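You operate a simulated robot arm through the tools that you are given. There is no shell and no other tool.

Carry out the task below with a simulated two-armed robot. There is one attempt and no reset: what you move stays moved.

## Task
Pull the white pin from the blue belt end, brush the end and fit the blue pin.
Fine: park the white pin in its holder; the red block brush goes back. What is to be rubbed or washed off counts as gone when no trace of it is left.

Only the result counts: the job must be done as asked and must still hold three seconds after the hand-in. Knocking over, shifting, dropping, spilling or breaking anything else fails it.

## Robot
Two 7-joint arms with two-finger grippers on one trunk that stands fixed in place. Base frame: the origin is at the foot of the trunk, x ahead of it, y to its left, z up. Readings come in mm, degrees, newtons and seconds.
The left shoulder is at [44, 158, 1105], the right one opposite. With the tool pointing down near the work surface each hand reaches from about 300 to 740 mm from the base axis, measured 20 degrees to its own side. Payload 2.45 kg a hand.
The tool frame of a hand sits at the grasp point between the pads (the TCP): z along the fingers, y along the line on which they close. The tips reach 26 mm beyond it. The gripper opens to 96 mm; its body begins 69 mm behind the TCP.
Orientation is that of the tool frame in the base frame, as a unit quaternion [x, y, z, w]. With the fingers straight down and closing along the base's y, the tool's x points along the base's -x, its y along +y and its z along -z.

## Interface
- The arms move only by the tool move_arm. It takes "left_series", "right_series" or both (then of equal length, played together; a hand with none holds still); each is a list of rows, each a list of 7 numbers: the shift along the tool's x, y, z in mm, then the turn, a rotation vector about the tool's x, y, z in degrees, then the finger opening in mm, from 0 to 96. In form: [[x, y, z, ax, ay, az, claw], ...]. A call has 1 to 20 rows; each row shifts and turns the commanded pose from where the row before left it, along the tool's axes as they then stand. A row lasts 0.2 s, in which the tool goes at most 50 mm and 8.6 degrees; a call with a longer step from one row to the next is refused whole, and so is a gripper value outside its range. A pose out of reach is approached as far as the arm can. The call stops where the force on the tool passes 60 N (or 10 N more than at its start, if that is more) or the arm is blocked; 0.2 s more then pass. The fingers move at their own pace (about 119.9 mm/s each) and stop on an object; they squeeze with about 26 N. The grip force told is the motor's: it shows also when the fingers shut on nothing. Time passes only in rows, and 0.2 s behind the last, so rows that do not move let the fingers close. The reply holds the time, the measured pose of the TCP, the force on the tool along the base axes, the opening and the grip force, in the units named above and with some noise, with the torque about the TCP (base axes, N m) and any sound that the robot's microphone picked up, and new pictures: "views" is both (left out), scene, wrist or none (wrist: the cameras of the hands that moved).
- Cameras (640 x 400 px; columns grow to the right, rows downward): "scene" is now at [107.9, -59.8, 1584.8]; the picture's right is [-0.68, -0.74, 0.00], its down [-0.53, 0.49, -0.69] and it looks along [0.51, -0.47, -0.72] (base axes); focal length 351 px, centre (320, 200). "left" rides on the left gripper at [82, -3, -98] in its tool frame; the picture's right is [0.04, 1.00, 0.00], its down [-0.73, 0.03, -0.68] and it looks along [-0.68, 0.03, 0.73] (tool axes); focal length 256 px, centre (320, 200). "right" rides on the right gripper at [82, 3, -98] in its tool frame; the picture's right is [-0.04, 1.00, 0.00], its down [-0.73, -0.03, -0.68] and it looks along [-0.68, -0.03, 0.73] (tool axes); focal length 256 px, centre (320, 200). There is no depth. A picture from a camera that has moved, and an enlarged one, comes with that camera's place and axes in the base frame and with its lens.
- slide_trunk(by): moves the trunk up (or, below 0, down) by that many mm; the arms and the scene camera ride with it, the base frame stays. It gives what a move gives, with no picture.
- aim_head(pan, tilt): turns the head with the scene camera to pan (to the left, within 120 degrees either way) and tilt (down, from -29 to 69), counted from straight ahead of the robot (the tilt from the chest, where the trunk bows). It gives what a move gives, and a new picture of the scene camera.
- enlarge(camera, box): a new picture of the part [left, top, right, bottom] of that camera's present view, enlarged. No time passes.
- sign_off(): hands the job in; it is judged then, once.

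Places have to be worked out from the pictures, the camera data and where the tool is seen. Open the grippers and draw the arms clear of the work before you hand the job in, unless the task says otherwise.

The tools are called as name(argument=value, ...) on one line, values as JSON. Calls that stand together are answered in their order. move_arm: Moves the arms, as the interface text tells. Its arguments: {"type":"object","properties":{"left_series":{"type":"array"},"right_series":{"type":"array"},"views":{"type":"string","enum":["both","scene","wrist","none"]}},"required":[]} The other tools are called the same way: slide_trunk (by) moves the trunk up or down; aim_head (pan, tilt) turns the head that bears the scene camera; enlarge (camera, box) takes an enlarged picture of a part of a camera's view; sign_off () hands the job in.

At the start:

```text
clock: 0.0
left_ee_pos: [444.4, -88.1, 1182.9]
left_tool_rot: [0.0, 1.0, 0.0, -0.001]
left_ft_force: [0.4, 0.0, -1.1]
left_ft_torque: [0.02, 0.0, -0.01]
left_grip_width: 95.9
left_finger_force: 0.0
right_ee_pos: [284.8, -353.1, 1188.3]
right_tool_rot: [0.0, 1.0, 0.001, -0.001]
right_ft_force: [-0.4, 0.7, 0.9]
right_ft_torque: [-0.03, -0.03, 0.01]
right_grip_width: 95.9
right_finger_force: 0.1
trunk travel left (down, up): [-275.0, 292.0]
head pan, tilt (commanded): [-42.5, 45.8]
```

scene: 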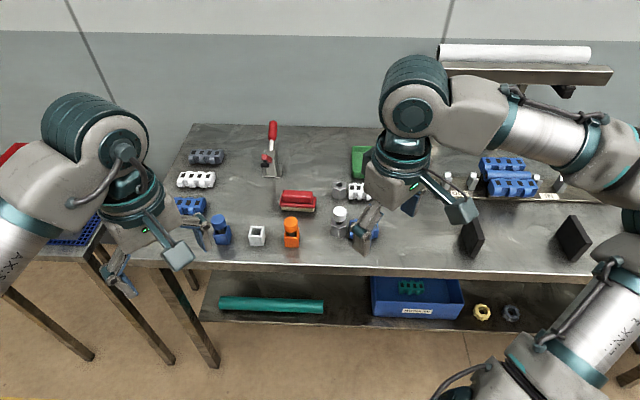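
right: 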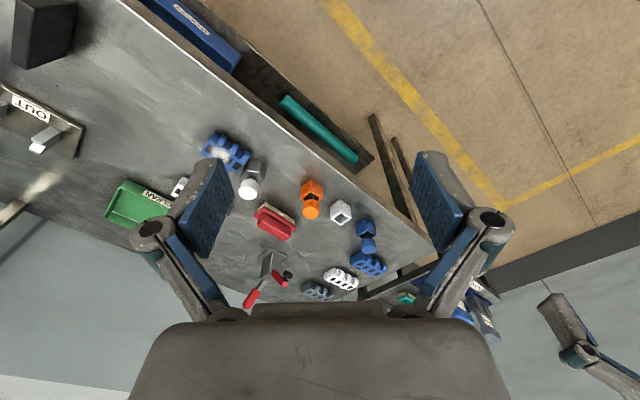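
left: 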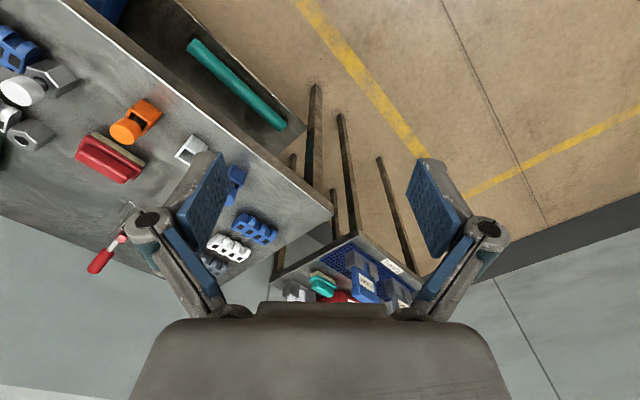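

The scene shows a bench with pins, belts and a red block brush. I first enlarge the parts of the scene view to identify the blue belt end, the pins and the holders.

enlarge(camera="scene", box=[160, 110, 400, 260])

enlarge(camera="scene", box=[320, 110, 600, 285])

enlarge(camera="right", box=[80, 100, 420, 312])

enlarge(camera="scene", box=[0, 130, 200, 270])

```text
2.67 times, centred on (280, 185) of scene
camera zoom: at [107.9, -59.8, 1584.8], right [-0.68, -0.74, 0.0], down [-0.53, 0.49, -0.69], along [0.51, -0.47, -0.72], focal length 935 px, centre (427, 240)
```

zoom: 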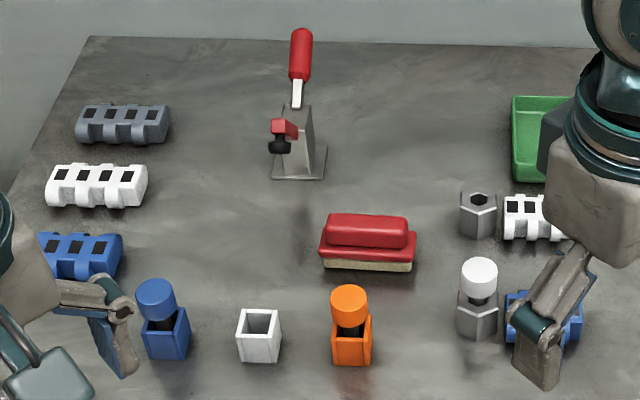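

```text
2.29 times, centred on (460, 198) of scene
camera zoom: at [107.9, -59.8, 1584.8], right [-0.68, -0.74, 0.0], down [-0.53, 0.49, -0.69], along [0.51, -0.47, -0.72], focal length 802 px, centre (0, 206)
```

zoom: 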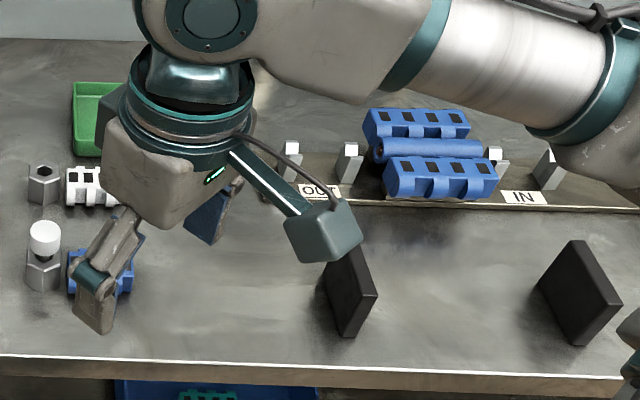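

```text
1.88 times, centred on (250, 206) of right
camera zoom: at [202.9, -350.6, 1288.3], right [0.04, 1.0, 0.0], down [0.73, -0.03, 0.68], along [0.68, -0.03, -0.73], focal length 482 px, centre (452, 189)
```

zoom: 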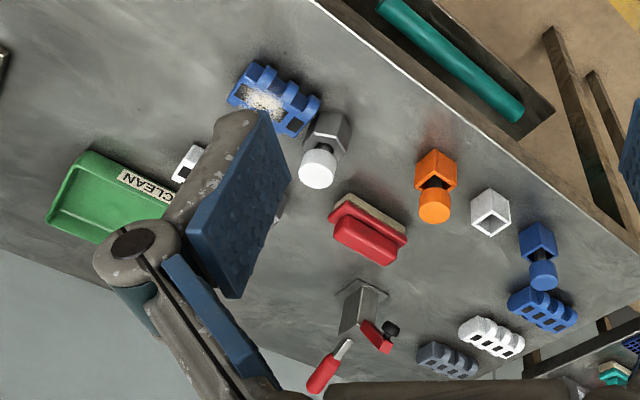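

```text
2.86 times, centred on (100, 200) of scene
camera zoom: at [107.9, -59.8, 1584.8], right [-0.68, -0.74, 0.0], down [-0.53, 0.49, -0.69], along [0.51, -0.47, -0.72], focal length 1002 px, centre (949, 200)
```

zoom: 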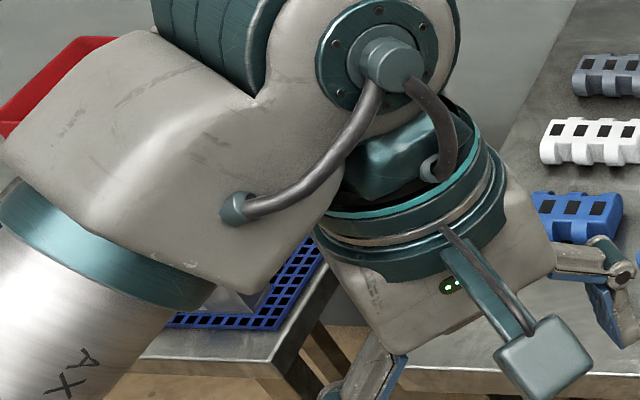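

Triangulating the white pin head gives roughly (509, -498, 923), so the work belongs to the right arm. I draw the left arm back and to its own side and move the right arm back a bit to get a clear look at the bench.

move_arm(left_series=[[10, 45, 0, 0, 0, 0, 96], [10, 45, 0, 0, 0, 0, 96], [10, 45, 0, 0, 0, 0, 96], [10, 45, 0, 0, 0, 0, 96], [10, 45, 0, 0, 0, 0, 96], [10, 45, 0, 0, 0, 0, 96], [10, 45, 0, 0, 0, 0, 96], [10, 45, 0, 0, 0, 0, 96]], right_series=[[30, -30, 0, 0, 0, 0, 96], [30, -30, 0, 0, 0, 0, 96], [20, -30, 0, 0, 0, 0, 96], [0, -30, 0, 0, 0, 0, 96], [0, -30, 0, 0, 0, 0, 96], [0, 0, 0, 0, 0, 0, 96], [0, 0, 0, 0, 0, 0, 96], [0, 0, 0, 0, 0, 0, 96]])

```text
clock: 1.8
left_ee_pos: [359.3, 282.6, 1183.1]
left_tool_rot: [0.001, 1.0, -0.002, 0.002]
left_ft_force: [-0.6, 0.7, -0.4]
left_ft_torque: [-0.03, -0.04, 0.01]
left_grip_width: 95.7
left_finger_force: 0.1
right_ee_pos: [199.5, -498.6, 1192.4]
right_tool_rot: [0.0, 1.0, -0.002, 0.001]
right_ft_force: [-0.1, -0.3, 0.3]
right_ft_torque: [0.0, -0.04, 0.04]
right_grip_width: 96.1
right_finger_force: 0.0
trunk travel left (down, up): [-275.0, 292.0]
head pan, tilt (commanded): [-42.5, 45.8]
camera scene: at [104.1, -52.4, 1585.3], right [-0.68, -0.74, 0.0], down [-0.53, 0.48, -0.7], along [0.51, -0.47, -0.72], focal length 351 px, centre (320, 200)
camera right: at [117.8, -494.7, 1290.9], right [0.04, 1.0, 0.0], down [0.73, -0.03, 0.68], along [0.68, -0.03, -0.73], focal length 256 px, centre (320, 200)
camera left: at [279.2, 279.6, 1281.9], right [-0.04, 1.0, 0.0], down [0.73, 0.03, 0.68], along [0.68, 0.02, -0.73], focal length 256 px, centre (320, 200)
```

scene: 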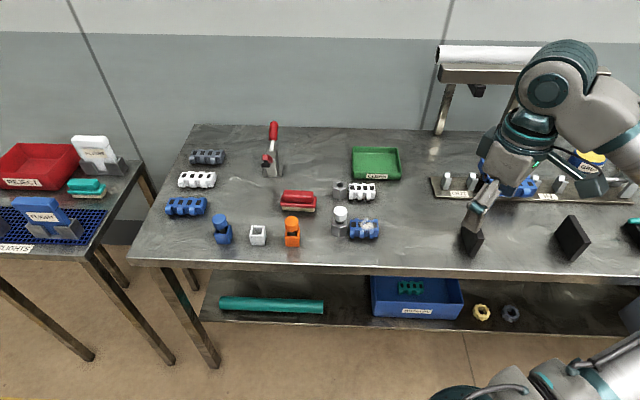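
right: 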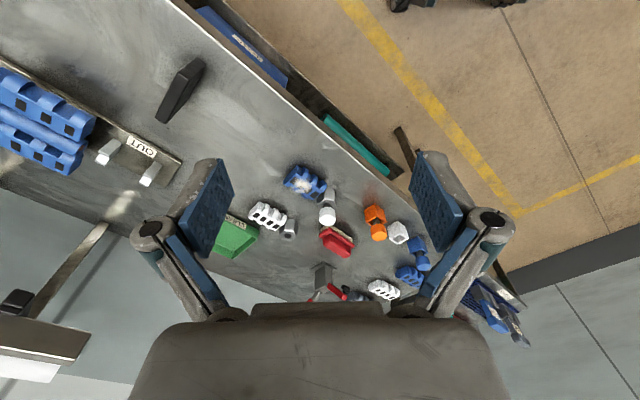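
left: 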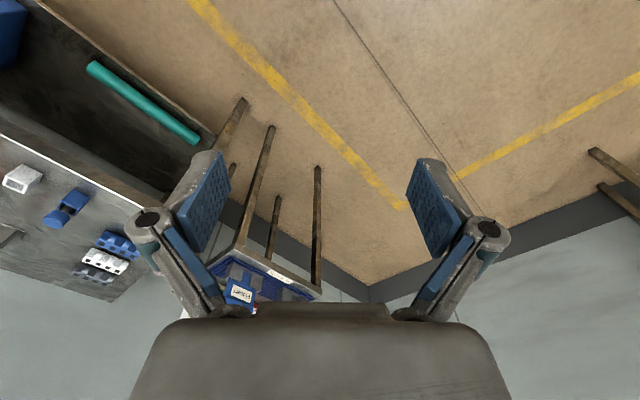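

The bench is clear now. I enlarge the area with the pins, the brush and the dirty blue belt end, as well as the neighbouring surfaces.

enlarge(camera="scene", box=[310, 140, 430, 260])

enlarge(camera="scene", box=[150, 110, 330, 260])

enlarge(camera="right", box=[230, 140, 450, 300])

enlarge(camera="scene", box=[0, 110, 160, 260])

enlarge(camera="scene", box=[420, 120, 640, 270])

```text
3.33 times, centred on (370, 200) of scene
camera zoom: at [104.1, -52.4, 1585.3], right [-0.68, -0.74, 0.0], down [-0.53, 0.48, -0.7], along [0.51, -0.47, -0.72], focal length 1169 px, centre (153, 200)
```

zoom: 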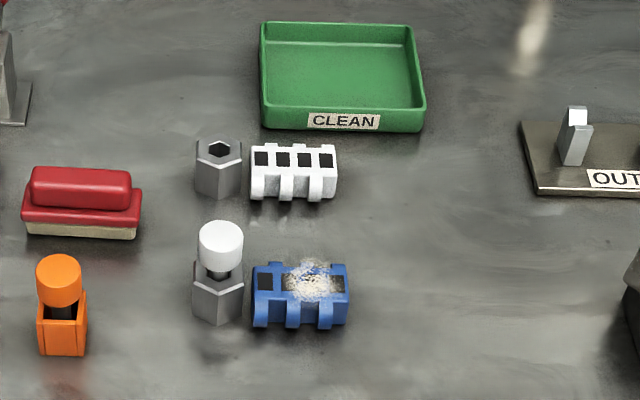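

```text
2.67 times, centred on (240, 185) of scene
camera zoom: at [104.1, -52.4, 1585.3], right [-0.68, -0.74, 0.0], down [-0.53, 0.48, -0.7], along [0.51, -0.47, -0.72], focal length 935 px, centre (533, 240)
```

zoom: 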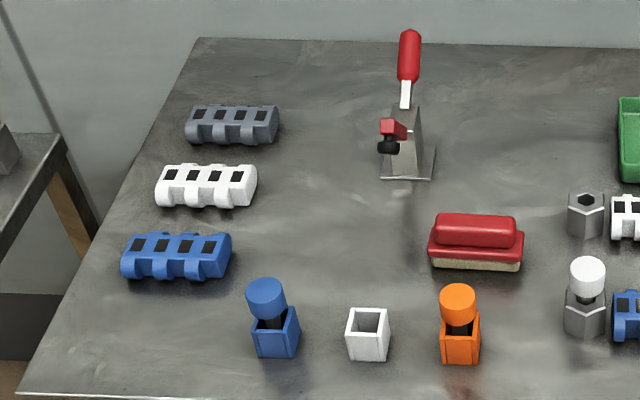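

```text
2.50 times, centred on (340, 220) of right
camera zoom: at [117.8, -494.7, 1290.9], right [0.04, 1.0, 0.0], down [0.73, -0.03, 0.68], along [0.68, -0.03, -0.73], focal length 640 px, centre (270, 150)
```

zoom: 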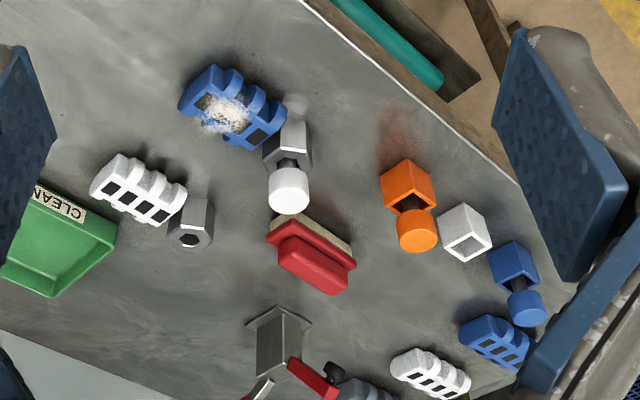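

```text
2.67 times, centred on (80, 185) of scene
camera zoom: at [104.1, -52.4, 1585.3], right [-0.68, -0.74, 0.0], down [-0.53, 0.48, -0.7], along [0.51, -0.47, -0.72], focal length 935 px, centre (960, 240)
```

zoom: 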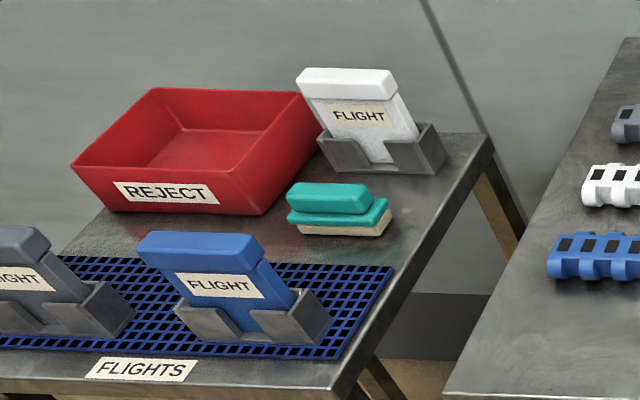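

```text
2.67 times, centred on (530, 195) of scene
camera zoom: at [104.1, -52.4, 1585.3], right [-0.68, -0.74, 0.0], down [-0.53, 0.48, -0.7], along [0.51, -0.47, -0.72], focal length 935 px, centre (-240, 213)
```

zoom: 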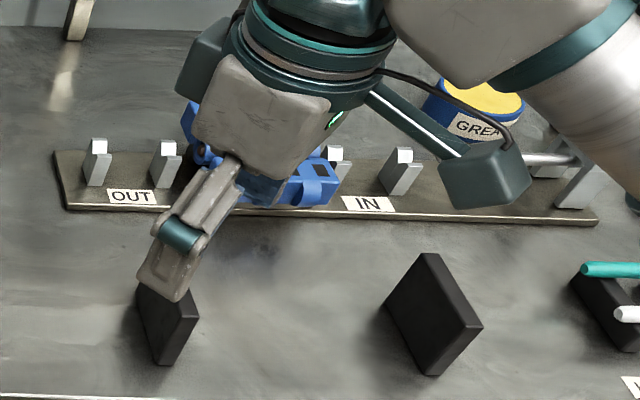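

Farther right there are more rods (teal, white) and the OUT/IN fixture with blue belt modules, so I should identify which "blue belt end" and which "white pin" are meant. I pan the head to the right.

aim_head(pan=-75, tilt=45)

```text
clock: 2.8
left_ee_pos: [362.8, 278.2, 1181.9]
left_tool_rot: [-0.001, 1.0, 0.0, 0.001]
left_ft_force: [0.6, -0.3, 0.3]
left_ft_torque: [-0.02, 0.02, 0.0]
left_grip_width: 95.8
left_finger_force: 0.0
right_ee_pos: [201.9, -500.0, 1191.3]
right_tool_rot: [-0.001, 1.0, -0.002, 0.001]
right_ft_force: [-0.4, -0.1, 0.8]
right_ft_torque: [-0.01, 0.01, 0.03]
right_grip_width: 95.9
right_finger_force: 0.1
trunk travel left (down, up): [-275.0, 292.0]
head pan, tilt (commanded): [-75.0, 45.0]
camera scene: at [67.8, -79.4, 1586.2], right [-0.97, -0.26, 0.0], down [-0.18, 0.68, -0.71], along [0.18, -0.68, -0.71], focal length 351 px, centre (320, 200)
```

scene: 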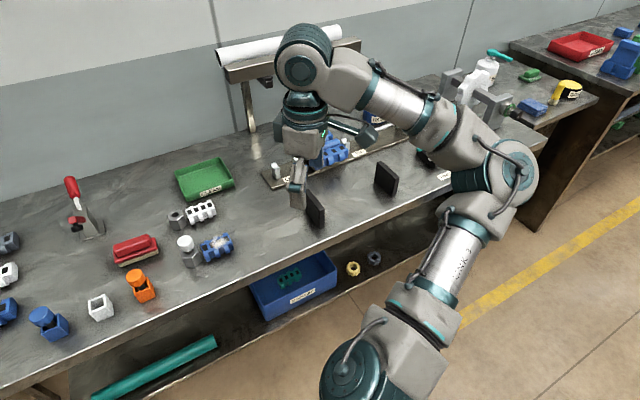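

The arm hides the fixture on the right. I swing the right hand toward the middle for a clear look at the rest of the bench.

move_arm(right_series=[[0, 45, 0, 0, 0, 0, 96], [0, 45, 0, 0, 0, 0, 96], [0, 45, 0, 0, 0, 0, 96], [-20, 45, 0, 0, 0, 0, 96], [-20, 45, 0, 0, 0, 0, 96], [-20, 45, 0, 0, 0, 0, 96], [-20, 30, 0, 0, 0, 0, 96], [0, 0, 0, 0, 0, 0, 96], [0, 0, 0, 0, 0, 0, 96]], views="scene")

```text
clock: 4.8
left_ee_pos: [362.0, 278.0, 1182.8]
left_tool_rot: [-0.001, 1.0, -0.001, 0.0]
left_ft_force: [0.0, -0.6, 0.4]
left_ft_torque: [0.01, -0.01, -0.02]
left_grip_width: 96.1
left_finger_force: 0.0
right_ee_pos: [281.3, -202.9, 1190.7]
right_tool_rot: [0.0, 1.0, -0.001, 0.001]
right_ft_force: [-0.1, -0.2, -0.1]
right_ft_torque: [0.0, -0.02, -0.01]
right_grip_width: 96.1
right_finger_force: 0.0
trunk travel left (down, up): [-275.0, 292.0]
head pan, tilt (commanded): [-75.0, 45.0]
camera scene: at [68.0, -80.4, 1586.2], right [-0.97, -0.26, 0.0], down [-0.18, 0.68, -0.71], along [0.18, -0.68, -0.71], focal length 351 px, centre (320, 200)
```

scene: 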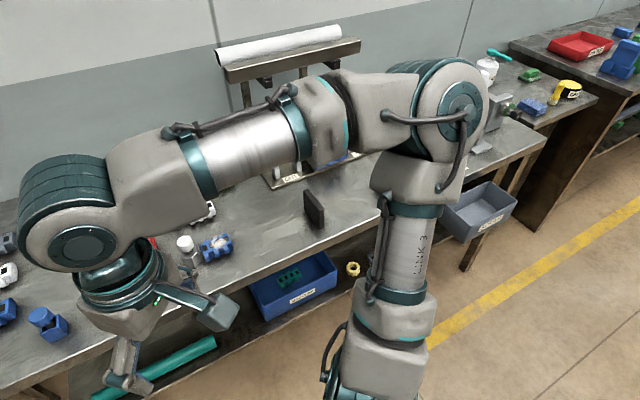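

The near blue belt end with the dirt, its hex socket with the white pin, the white/blue/orange holders and the red brush fit the task wording. I bring the right hand above that area for a close look and turn the head back.

move_arm(right_series=[[-22, -33, 10, 0, 0, 0, 96], [-22, -33, 10, 0, 0, 0, 96], [-22, -33, 10, 0, 0, 0, 96], [-22, -33, 10, 0, 0, 0, 96], [-22, -33, 10, 0, 0, 0, 96], [-22, -33, 10, 0, 0, 0, 96], [-22, -33, 10, 0, 0, 0, 96], [-22, -33, 10, 0, 0, 0, 96], [0, 0, 0, 0, 0, 0, 96], [0, 0, 0, 0, 0, 0, 96]], views="wrist")

aim_head(pan=-35, tilt=48)

```text
clock: 7.0
left_ee_pos: [362.0, 278.4, 1183.5]
left_tool_rot: [-0.001, 1.0, -0.001, 0.001]
left_ft_force: [-0.5, 0.1, -0.1]
left_ft_torque: [0.04, -0.01, 0.02]
left_grip_width: 96.0
left_finger_force: 0.0
right_ee_pos: [459.4, -465.2, 1110.8]
right_tool_rot: [0.0, 1.0, -0.001, 0.001]
right_ft_force: [0.4, 0.3, 1.0]
right_ft_torque: [0.0, 0.02, -0.02]
right_grip_width: 96.1
right_finger_force: 0.2
trunk travel left (down, up): [-275.0, 292.0]
head pan, tilt (commanded): [-75.0, 45.0]
camera right: at [377.3, -462.4, 1210.3], right [0.04, 1.0, 0.0], down [0.73, -0.03, 0.68], along [0.68, -0.03, -0.73], focal length 256 px, centre (320, 200)
```

right: 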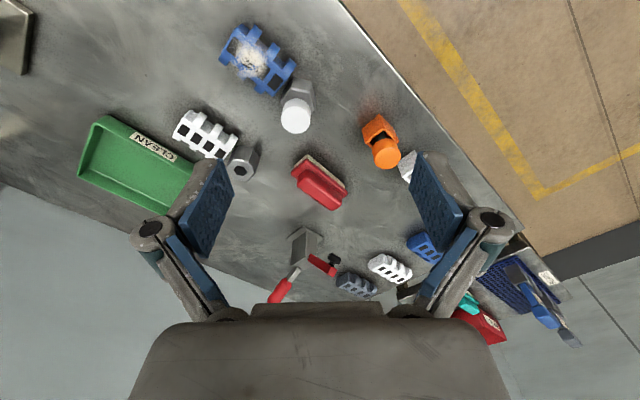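

```text
clock: 8.1
left_ee_pos: [362.0, 278.7, 1183.1]
left_tool_rot: [-0.001, 1.0, -0.002, 0.0]
left_ft_force: [0.5, -0.2, 0.2]
left_ft_torque: [-0.03, 0.02, -0.06]
left_grip_width: 95.8
left_finger_force: 0.0
right_ee_pos: [458.8, -465.1, 1112.3]
right_tool_rot: [0.0, 1.0, -0.001, 0.0]
right_ft_force: [-0.5, -0.5, 0.2]
right_ft_torque: [-0.03, 0.0, 0.04]
right_grip_width: 96.1
right_finger_force: 0.0
trunk travel left (down, up): [-275.0, 292.0]
head pan, tilt (commanded): [-35.0, 48.0]
camera scene: at [113.1, -47.0, 1581.8], right [-0.57, -0.82, 0.0], down [-0.61, 0.43, -0.67], along [0.55, -0.38, -0.75], focal length 351 px, centre (320, 200)
```

scene: 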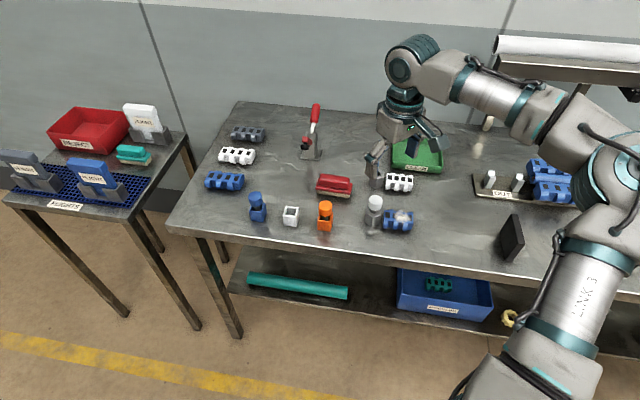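

The wrist view now shows the objects from above; the white pin head again computes to about (511, -498, 923). I enlarge this view for details.

enlarge(camera="right", box=[200, 10, 360, 130])

enlarge(camera="scene", box=[190, 160, 430, 250])

enlarge(camera="scene", box=[340, 180, 440, 240])

```text
3.33 times, centred on (280, 70) of right
camera zoom: at [377.3, -462.6, 1210.2], right [0.04, 1.0, 0.0], down [0.73, -0.03, 0.68], along [0.68, -0.03, -0.73], focal length 853 px, centre (453, 633)
```

zoom: 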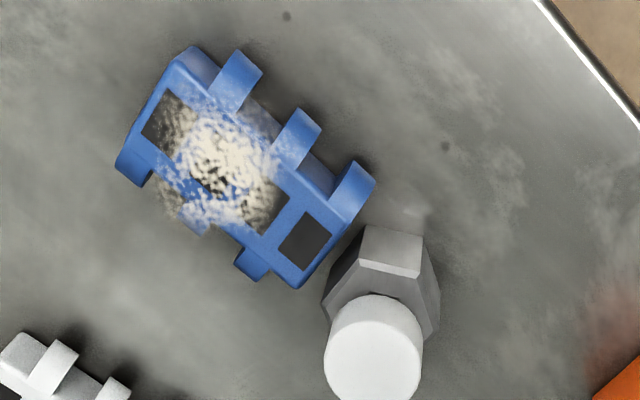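

```text
2.67 times, centred on (310, 205) of scene
camera zoom: at [113.1, -47.0, 1581.8], right [-0.57, -0.82, 0.0], down [-0.61, 0.43, -0.67], along [0.55, -0.38, -0.75], focal length 935 px, centre (347, 187)
```

zoom: 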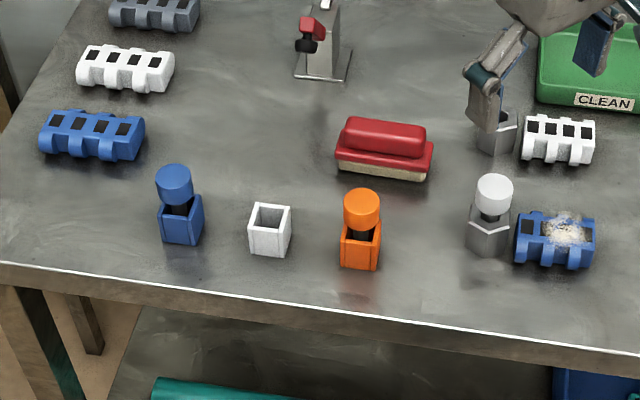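

```text
6.40 times, centred on (390, 210) of scene
camera zoom: at [113.1, -47.0, 1581.8], right [-0.57, -0.82, 0.0], down [-0.61, 0.43, -0.67], along [0.55, -0.38, -0.75], focal length 2245 px, centre (-128, 136)
```

zoom: 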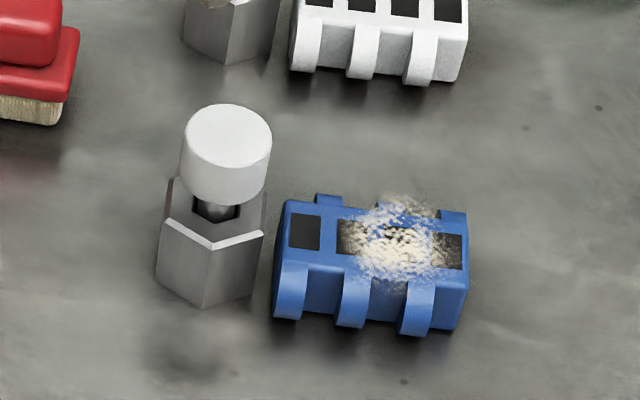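

Scene and wrist views agree: table top ≈ z 860, hex socket centre ≈ (510, -496) with top at z ≈ 895, white pin head ≈ z 914–935, table axes turned about 44.6°. I turn the right hand about the vertical so that it closes across the bench and go above the white pin.

move_arm(right_series=[[0, 0, 0, 0, 0, -7.43, 96], [0, 0, 0, 0, 0, -7.43, 96], [0, 0, 0, 0, 0, -7.43, 96], [0, 0, 0, 0, 0, -7.43, 96], [0, 0, 0, 0, 0, -7.43, 96], [0, 0, 0, 0, 0, -7.45, 96], [-5, -20, 20, 0, 0, 0, 96], [-5, -19, 20, 0, 0, 0, 96], [-5, -19, 20, 0, 0, 0, 96], [0, 0, 0, 0, 0, 0, 96], [0, 0, 0, 0, 0, 0, 96]], views="both")

```text
clock: 10.4
left_ee_pos: [363.0, 278.4, 1183.8]
left_tool_rot: [-0.002, 1.0, -0.001, 0.0]
left_ft_force: [-0.2, -0.9, 0.3]
left_ft_torque: [-0.01, 0.02, -0.03]
left_grip_width: 96.0
left_finger_force: 0.1
right_ee_pos: [508.8, -495.1, 1049.9]
right_tool_rot: [-0.38, 0.925, -0.001, 0.0]
right_ft_force: [-0.2, -0.6, -0.2]
right_ft_torque: [-0.03, -0.01, -0.01]
right_grip_width: 96.0
right_finger_force: 0.1
trunk travel left (down, up): [-275.0, 292.0]
head pan, tilt (commanded): [-35.0, 48.0]
camera scene: at [113.5, -47.1, 1581.8], right [-0.57, -0.82, 0.0], down [-0.61, 0.43, -0.67], along [0.55, -0.38, -0.75], focal length 351 px, centre (320, 200)
camera right: at [449.7, -550.4, 1148.3], right [-0.67, 0.74, 0.0], down [0.54, 0.49, 0.68], along [0.5, 0.46, -0.73], focal length 256 px, centre (320, 200)
```

scene: 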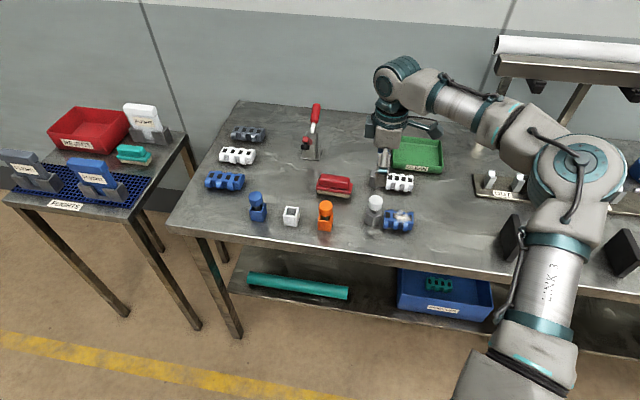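
right: 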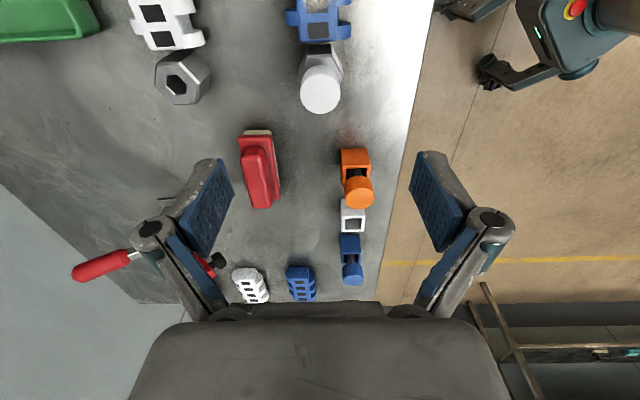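

The hand is at (509, -495, 1050) and the white head lies where a point directly beneath the TCP should appear (col 320, row ~92). I enlarge to check the centring and the shank.

enlarge(camera="right", box=[260, 20, 380, 120])

enlarge(camera="scene", box=[350, 170, 430, 240])

enlarge(camera="right", box=[220, 110, 400, 310])

```text
4.00 times, centred on (320, 70) of right
camera zoom: at [449.7, -550.4, 1148.3], right [-0.67, 0.74, 0.0], down [0.54, 0.49, 0.68], along [0.5, 0.46, -0.73], focal length 1024 px, centre (320, 720)
```

zoom: 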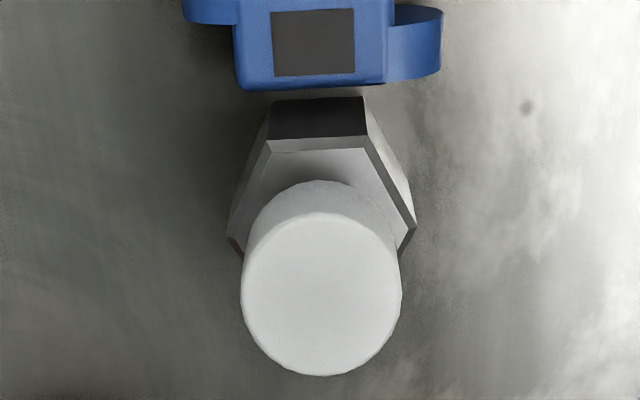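

```text
5.71 times, centred on (390, 205) of scene
camera zoom: at [113.5, -47.1, 1581.8], right [-0.57, -0.82, 0.0], down [-0.61, 0.43, -0.67], along [0.55, -0.38, -0.75], focal length 2004 px, centre (-80, 171)
```

zoom: 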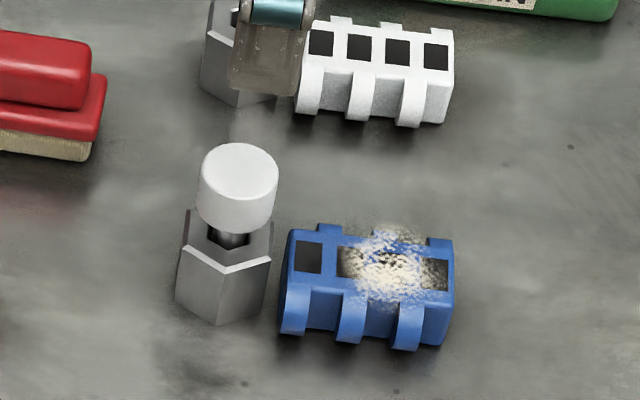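

```text
2.00 times, centred on (310, 210) of right
camera zoom: at [449.7, -550.4, 1148.3], right [-0.67, 0.74, 0.0], down [0.54, 0.49, 0.68], along [0.5, 0.46, -0.73], focal length 512 px, centre (340, 180)
```

zoom: 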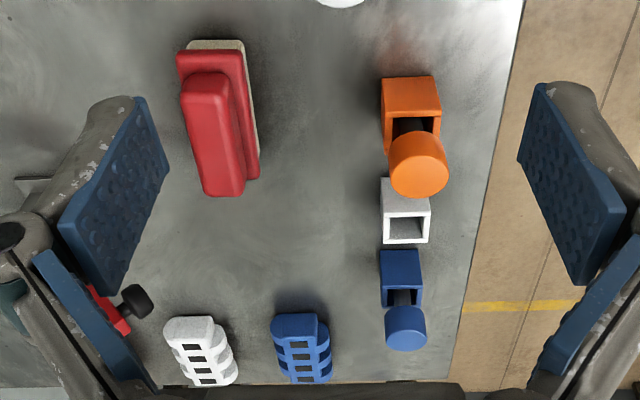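

The head is centred under the TCP to within a few mm. I descend to z ≈ 928 with the fingers open, so that the tips stay a few mm above the hex socket.

move_arm(right_series=[[0, 0, 25, 0, 0, 0, 80], [0, 0, 25, 0, 0, 0, 80], [0, 0, 25, 0, 0, 0, 80], [0, 0, 25, 0, 0, 0, 80], [0, 0, 12, 0, 0, 0, 80], [0, 0, 10, 0, 0, 0, 80], [0, 0, 0, 0, 0, 0, 80]], views="both")

```text
clock: 12.1
left_ee_pos: [361.9, 277.6, 1183.7]
left_tool_rot: [-0.001, 1.0, -0.001, 0.001]
left_ft_force: [0.3, 0.0, 0.0]
left_ft_torque: [-0.03, 0.02, 0.02]
left_grip_width: 96.0
left_finger_force: 0.2
right_ee_pos: [508.8, -496.5, 929.8]
right_tool_rot: [-0.379, 0.925, 0.0, 0.0]
right_ft_force: [0.1, 0.0, -0.2]
right_ft_torque: [-0.03, -0.03, -0.01]
right_grip_width: 80.1
right_finger_force: 0.0
trunk travel left (down, up): [-275.0, 292.0]
head pan, tilt (commanded): [-35.0, 48.0]
camera scene: at [113.5, -47.3, 1581.8], right [-0.57, -0.82, 0.0], down [-0.61, 0.43, -0.67], along [0.55, -0.38, -0.75], focal length 351 px, centre (320, 200)
camera right: at [447.6, -552.2, 1028.2], right [-0.67, 0.74, 0.0], down [0.54, 0.49, 0.68], along [0.5, 0.46, -0.73], focal length 256 px, centre (320, 200)
```

scene: 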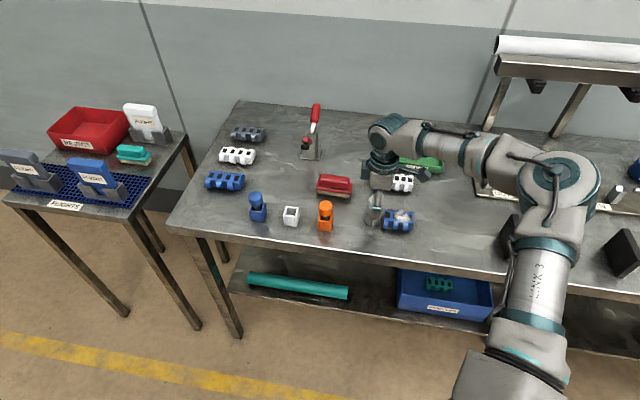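
right: 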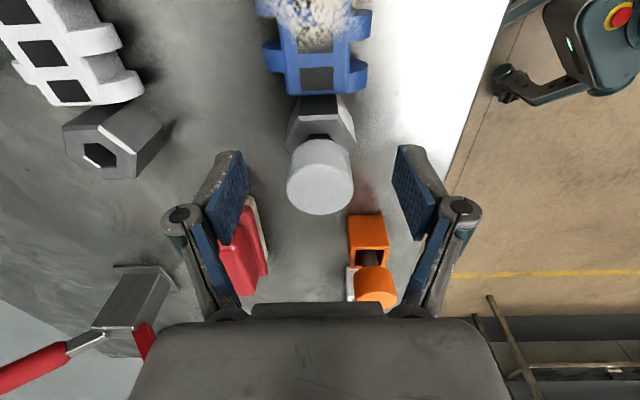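

The head sits between the pads. I enlarge the wrist view to determine how high the pads sit relative to the head.

enlarge(camera="right", box=[250, 80, 410, 240])

enlarge(camera="scene", box=[340, 160, 440, 240])

```text
2.50 times, centred on (330, 160) of right
camera zoom: at [447.6, -552.2, 1028.2], right [-0.67, 0.74, 0.0], down [0.54, 0.49, 0.68], along [0.5, 0.46, -0.73], focal length 640 px, centre (295, 300)
```

zoom: 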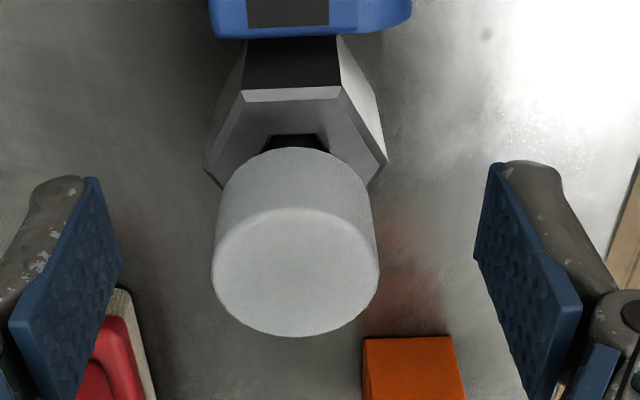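

```text
5.00 times, centred on (390, 200) of scene
camera zoom: at [113.5, -47.3, 1581.8], right [-0.57, -0.82, 0.0], down [-0.61, 0.43, -0.67], along [0.55, -0.38, -0.75], focal length 1754 px, centre (-30, 200)
```

zoom: 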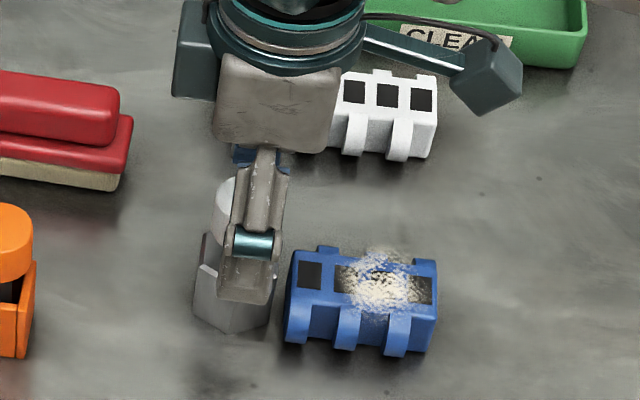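

The head top computes to z ≈ 932 and is centred at the TCP, with tips (904) above the hex top (895). I close on the head.

move_arm(right_series=[[0, 0, 0, 0, 0, 0, 20], [0, 0, 0, 0, 0, 0, 10], [0, 0, 0, 0, 0, 0, 10]], views="wrist")

```text
clock: 12.8
left_ee_pos: [361.3, 277.2, 1183.2]
left_tool_rot: [-0.001, 1.0, 0.0, 0.001]
left_ft_force: [-0.2, 0.3, -0.1]
left_ft_torque: [0.0, -0.01, -0.03]
left_grip_width: 95.8
left_finger_force: 0.0
right_ee_pos: [507.4, -495.9, 928.3]
right_tool_rot: [-0.379, 0.925, -0.001, 0.001]
right_ft_force: [0.0, 0.7, -0.6]
right_ft_torque: [0.0, 0.01, 0.0]
right_grip_width: 32.2
right_finger_force: 26.0
trunk travel left (down, up): [-275.0, 292.0]
head pan, tilt (commanded): [-35.0, 48.0]
camera right: at [447.6, -552.2, 1028.2], right [-0.67, 0.74, 0.0], down [0.54, 0.49, 0.68], along [0.5, 0.46, -0.73], focal length 256 px, centre (320, 200)
```

right: 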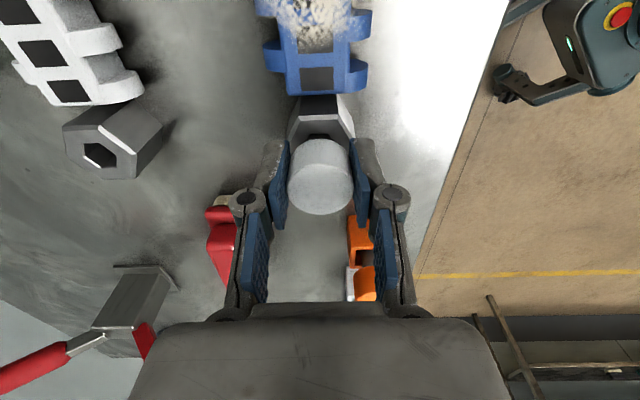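

Gripped at 32.2 mm with 26 N and no side force. I lift straight up slowly.

move_arm(right_series=[[0, 0, -4, 0, 0, 0, 10], [0, 0, -6, 0, 0, 0, 10], [0, 0, -8, 0, 0, 0, 10], [0, 0, -10, 0, 0, 0, 10], [0, 0, -12, 0, 0, 0, 10], [0, 0, -15, 0, 0, 0, 10], [0, 0, -15, 0, 0, 0, 10], [0, 0, 0, 0, 0, 0, 10]], views="both")

```text
clock: 14.7
left_ee_pos: [363.3, 277.7, 1183.6]
left_tool_rot: [-0.001, 1.0, -0.001, 0.001]
left_ft_force: [-0.1, 0.4, 0.6]
left_ft_torque: [0.01, 0.03, -0.02]
left_grip_width: 96.0
left_finger_force: 0.1
right_ee_pos: [509.9, -494.6, 999.7]
right_tool_rot: [-0.38, 0.925, -0.001, 0.0]
right_ft_force: [0.1, 0.1, -1.1]
right_ft_torque: [-0.01, -0.02, -0.01]
right_grip_width: 32.6
right_finger_force: 26.0
trunk travel left (down, up): [-275.0, 292.0]
head pan, tilt (commanded): [-35.0, 48.0]
camera scene: at [113.8, -47.4, 1581.7], right [-0.57, -0.82, 0.0], down [-0.61, 0.43, -0.67], along [0.55, -0.38, -0.75], focal length 351 px, centre (320, 200)
camera right: at [450.1, -550.6, 1098.6], right [-0.67, 0.74, 0.0], down [0.54, 0.49, 0.68], along [0.5, 0.46, -0.73], focal length 256 px, centre (320, 200)
```

scene: 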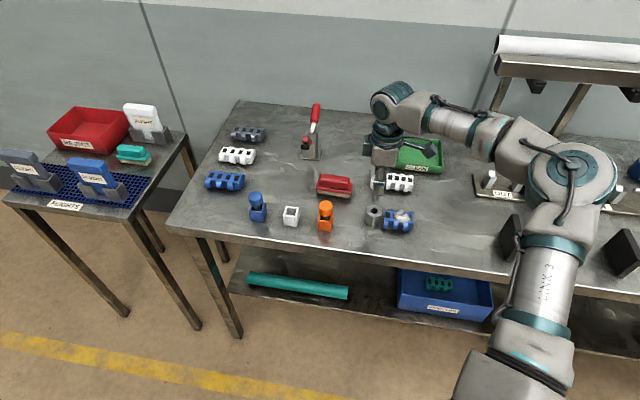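
right: 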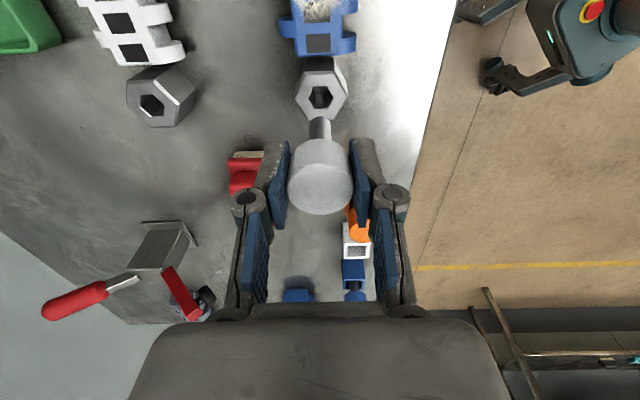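

The pin is out of the socket. I look closely at the shank and the socket.

enlarge(camera="right", box=[250, 40, 390, 220])

enlarge(camera="scene", box=[350, 160, 430, 240])

enlarge(camera="scene", box=[230, 170, 350, 240])

```text
2.22 times, centred on (320, 130) of right
camera zoom: at [450.1, -550.6, 1098.6], right [-0.67, 0.74, 0.0], down [0.54, 0.49, 0.68], along [0.5, 0.46, -0.73], focal length 569 px, centre (320, 356)
```

zoom: 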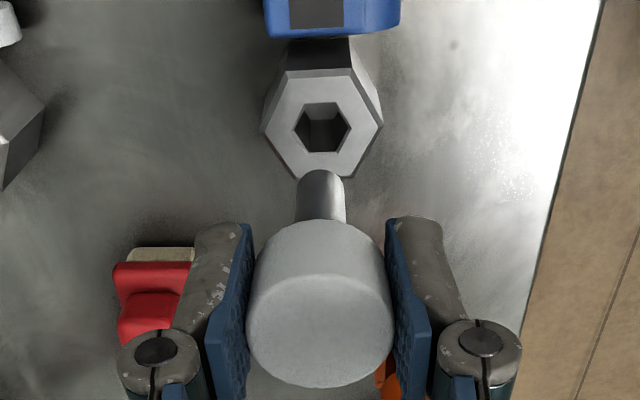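

```text
5.00 times, centred on (390, 200) of scene
camera zoom: at [113.8, -47.4, 1581.7], right [-0.57, -0.82, 0.0], down [-0.61, 0.43, -0.67], along [0.55, -0.38, -0.75], focal length 1754 px, centre (-30, 200)
```

zoom: 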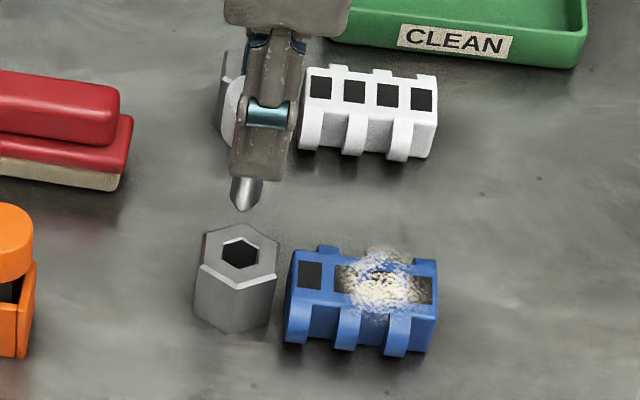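

```text
5.33 times, centred on (290, 205) of scene
camera zoom: at [113.8, -47.4, 1581.7], right [-0.57, -0.82, 0.0], down [-0.61, 0.43, -0.67], along [0.55, -0.38, -0.75], focal length 1870 px, centre (480, 173)
```

zoom: 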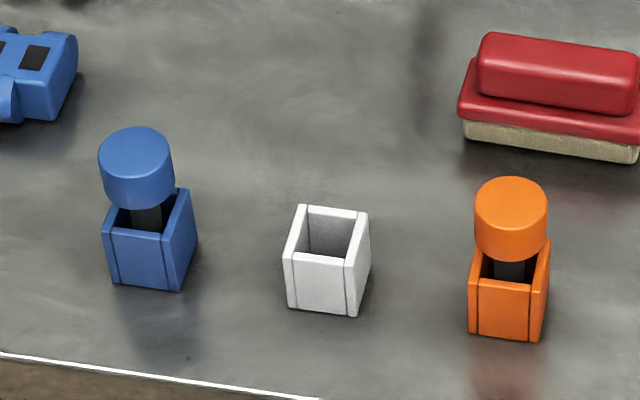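

The shank is round with a pointed tip, ~13 mm against a ~18 mm hex hole, so yaw does not matter. I raise the pin and carry it above the white holder, estimated at (636, -321).

move_arm(right_series=[[0, 0, -20, 0, 0, 0, 10], [0, 0, -20, 0, 0, 0, 10], [-25, 4, 0, 0, 0, 0, 10], [-35, 6, 0, 0, 0, 0, 10], [-40, 6, 0, 0, 0, 0, 10], [-40, 7, 0, 0, 0, 0, 10], [-40, 7, 0, 0, 0, 0, 10], [-31, 5, 0, 0, 0, 0, 10], [0, 0, 0, 0, 0, 0, 10], [0, 0, 0, 0, 0, 0, 10]], views="both")

```text
clock: 16.9
left_ee_pos: [362.6, 278.3, 1183.9]
left_tool_rot: [-0.001, 1.0, -0.001, 0.001]
left_ft_force: [-0.7, -0.2, 0.6]
left_ft_torque: [0.0, 0.02, 0.0]
left_grip_width: 95.9
left_finger_force: 0.0
right_ee_pos: [637.8, -321.1, 1038.4]
right_tool_rot: [-0.38, 0.925, -0.001, 0.001]
right_ft_force: [0.7, -0.3, -0.8]
right_ft_torque: [-0.03, 0.03, 0.0]
right_grip_width: 32.4
right_finger_force: 26.0
trunk travel left (down, up): [-275.0, 292.0]
head pan, tilt (commanded): [-35.0, 48.0]
camera scene: at [114.3, -46.9, 1581.7], right [-0.57, -0.82, 0.0], down [-0.61, 0.43, -0.67], along [0.54, -0.38, -0.75], focal length 351 px, centre (320, 200)
camera right: at [577.3, -377.1, 1137.1], right [-0.67, 0.74, 0.0], down [0.54, 0.49, 0.68], along [0.5, 0.46, -0.73], focal length 256 px, centre (320, 200)
```

scene: 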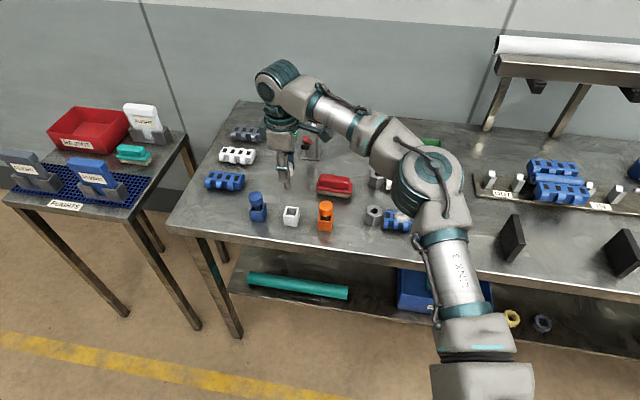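
right: 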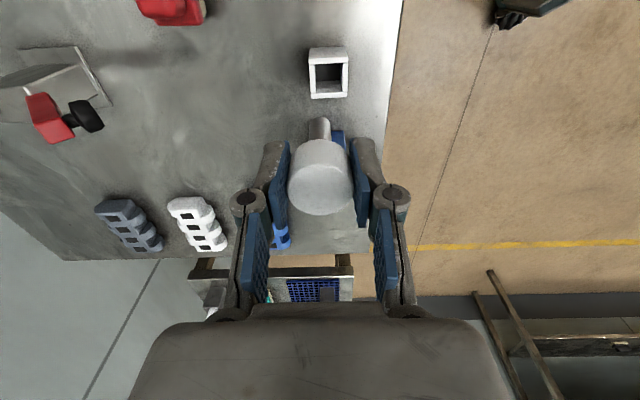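

The white holder's opening appears at about (328, 76) in the wrist view. I enlarge to work out the offset.

enlarge(camera="right", box=[270, 30, 390, 150])

enlarge(camera="scene", box=[230, 140, 350, 240])

```text
3.33 times, centred on (330, 90) of right
camera zoom: at [577.3, -377.1, 1137.1], right [-0.67, 0.74, 0.0], down [0.54, 0.49, 0.68], along [0.5, 0.46, -0.73], focal length 853 px, centre (287, 567)
```

zoom: 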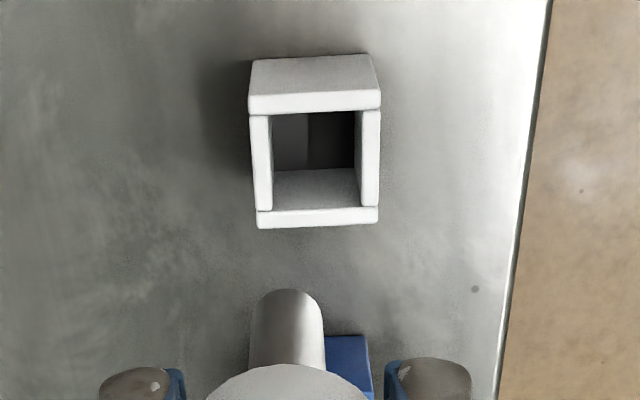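

```text
4.00 times, centred on (290, 190) of scene
camera zoom: at [114.3, -46.9, 1581.7], right [-0.57, -0.82, 0.0], down [-0.61, 0.43, -0.67], along [0.54, -0.38, -0.75], focal length 1403 px, centre (440, 240)
```

zoom: 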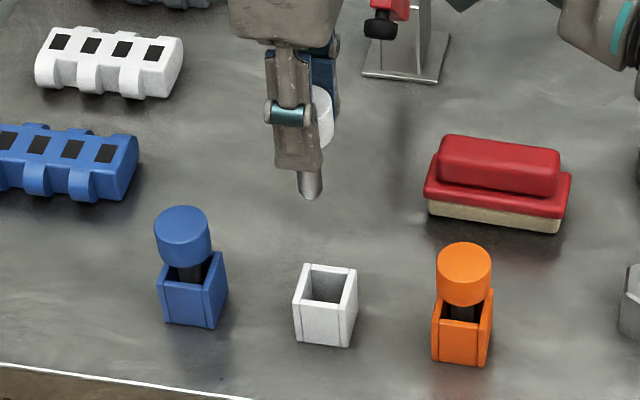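

Combining both cameras, the holder's rim lies at z ≈ 896 and its opening (≈23 mm) is centred near (629.5, -320). I shift +5/+7 mm in the tool frame and lower the tip to just above the rim for a check.

move_arm(right_series=[[4.5, 7.2, 0, 0, 0, 0, 10], [0, 0, 15, 0, 0, 0, 10], [0, 0, 20, 0, 0, 0, 10], [0, 0, 18, 0, 0, 0, 10], [0, 0, 0, 0, 0, 0, 10], [0, 0, 0, 0, 0, 0, 10]], views="both")

enlarge(camera="right", box=[270, 30, 390, 150])

enlarge(camera="scene", box=[250, 160, 330, 240])

```text
clock: 18.2
left_ee_pos: [363.8, 280.2, 1183.0]
left_tool_rot: [-0.001, 1.0, 0.0, 0.001]
left_ft_force: [0.2, -0.7, 0.4]
left_ft_torque: [-0.01, 0.04, -0.01]
left_grip_width: 96.0
left_finger_force: 0.0
right_ee_pos: [626.0, -318.1, 987.3]
right_tool_rot: [-0.379, 0.925, 0.0, 0.001]
right_ft_force: [-0.6, 0.7, -1.0]
right_ft_torque: [-0.02, 0.0, -0.03]
right_grip_width: 32.2
right_finger_force: 26.2
trunk travel left (down, up): [-275.0, 292.0]
head pan, tilt (commanded): [-35.0, 48.0]
camera scene: at [114.8, -45.8, 1581.7], right [-0.57, -0.82, 0.0], down [-0.61, 0.43, -0.67], along [0.54, -0.38, -0.75], focal length 351 px, centre (320, 200)
camera right: at [566.3, -374.5, 1085.8], right [-0.67, 0.74, 0.0], down [0.54, 0.5, 0.68], along [0.5, 0.46, -0.73], focal length 256 px, centre (320, 200)
```

scene: 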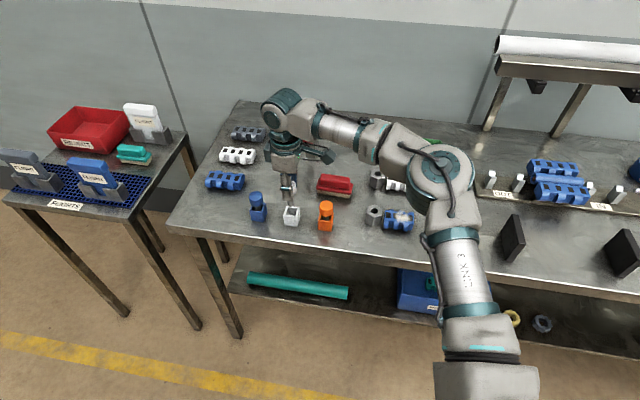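
right: 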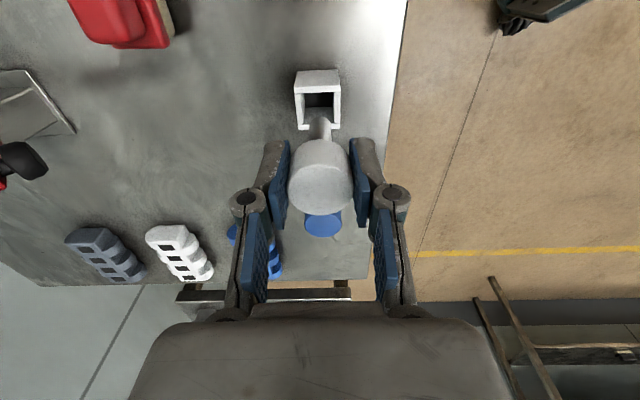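

```text
3.33 times, centred on (330, 90) of right
camera zoom: at [566.3, -374.5, 1085.8], right [-0.67, 0.74, 0.0], down [0.54, 0.5, 0.68], along [0.5, 0.46, -0.73], focal length 853 px, centre (287, 567)
```

zoom: 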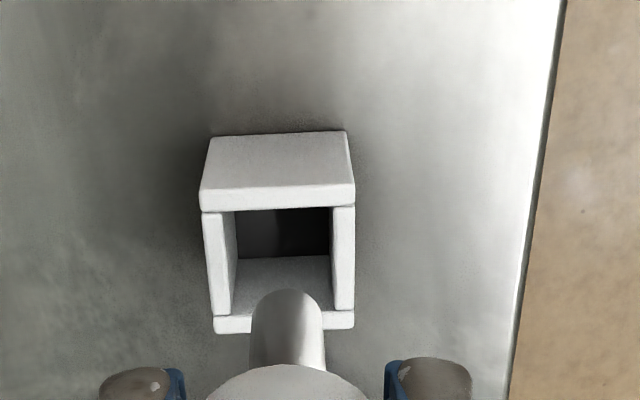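

```text
5.00 times, centred on (290, 200) of scene
camera zoom: at [114.8, -45.8, 1581.7], right [-0.57, -0.82, 0.0], down [-0.61, 0.43, -0.67], along [0.54, -0.38, -0.75], focal length 1754 px, centre (470, 200)
```

zoom: 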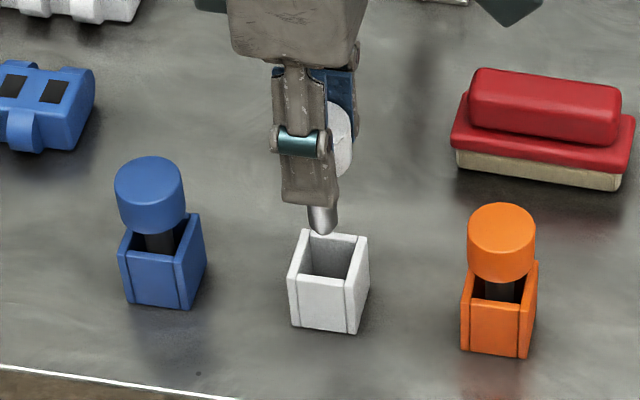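

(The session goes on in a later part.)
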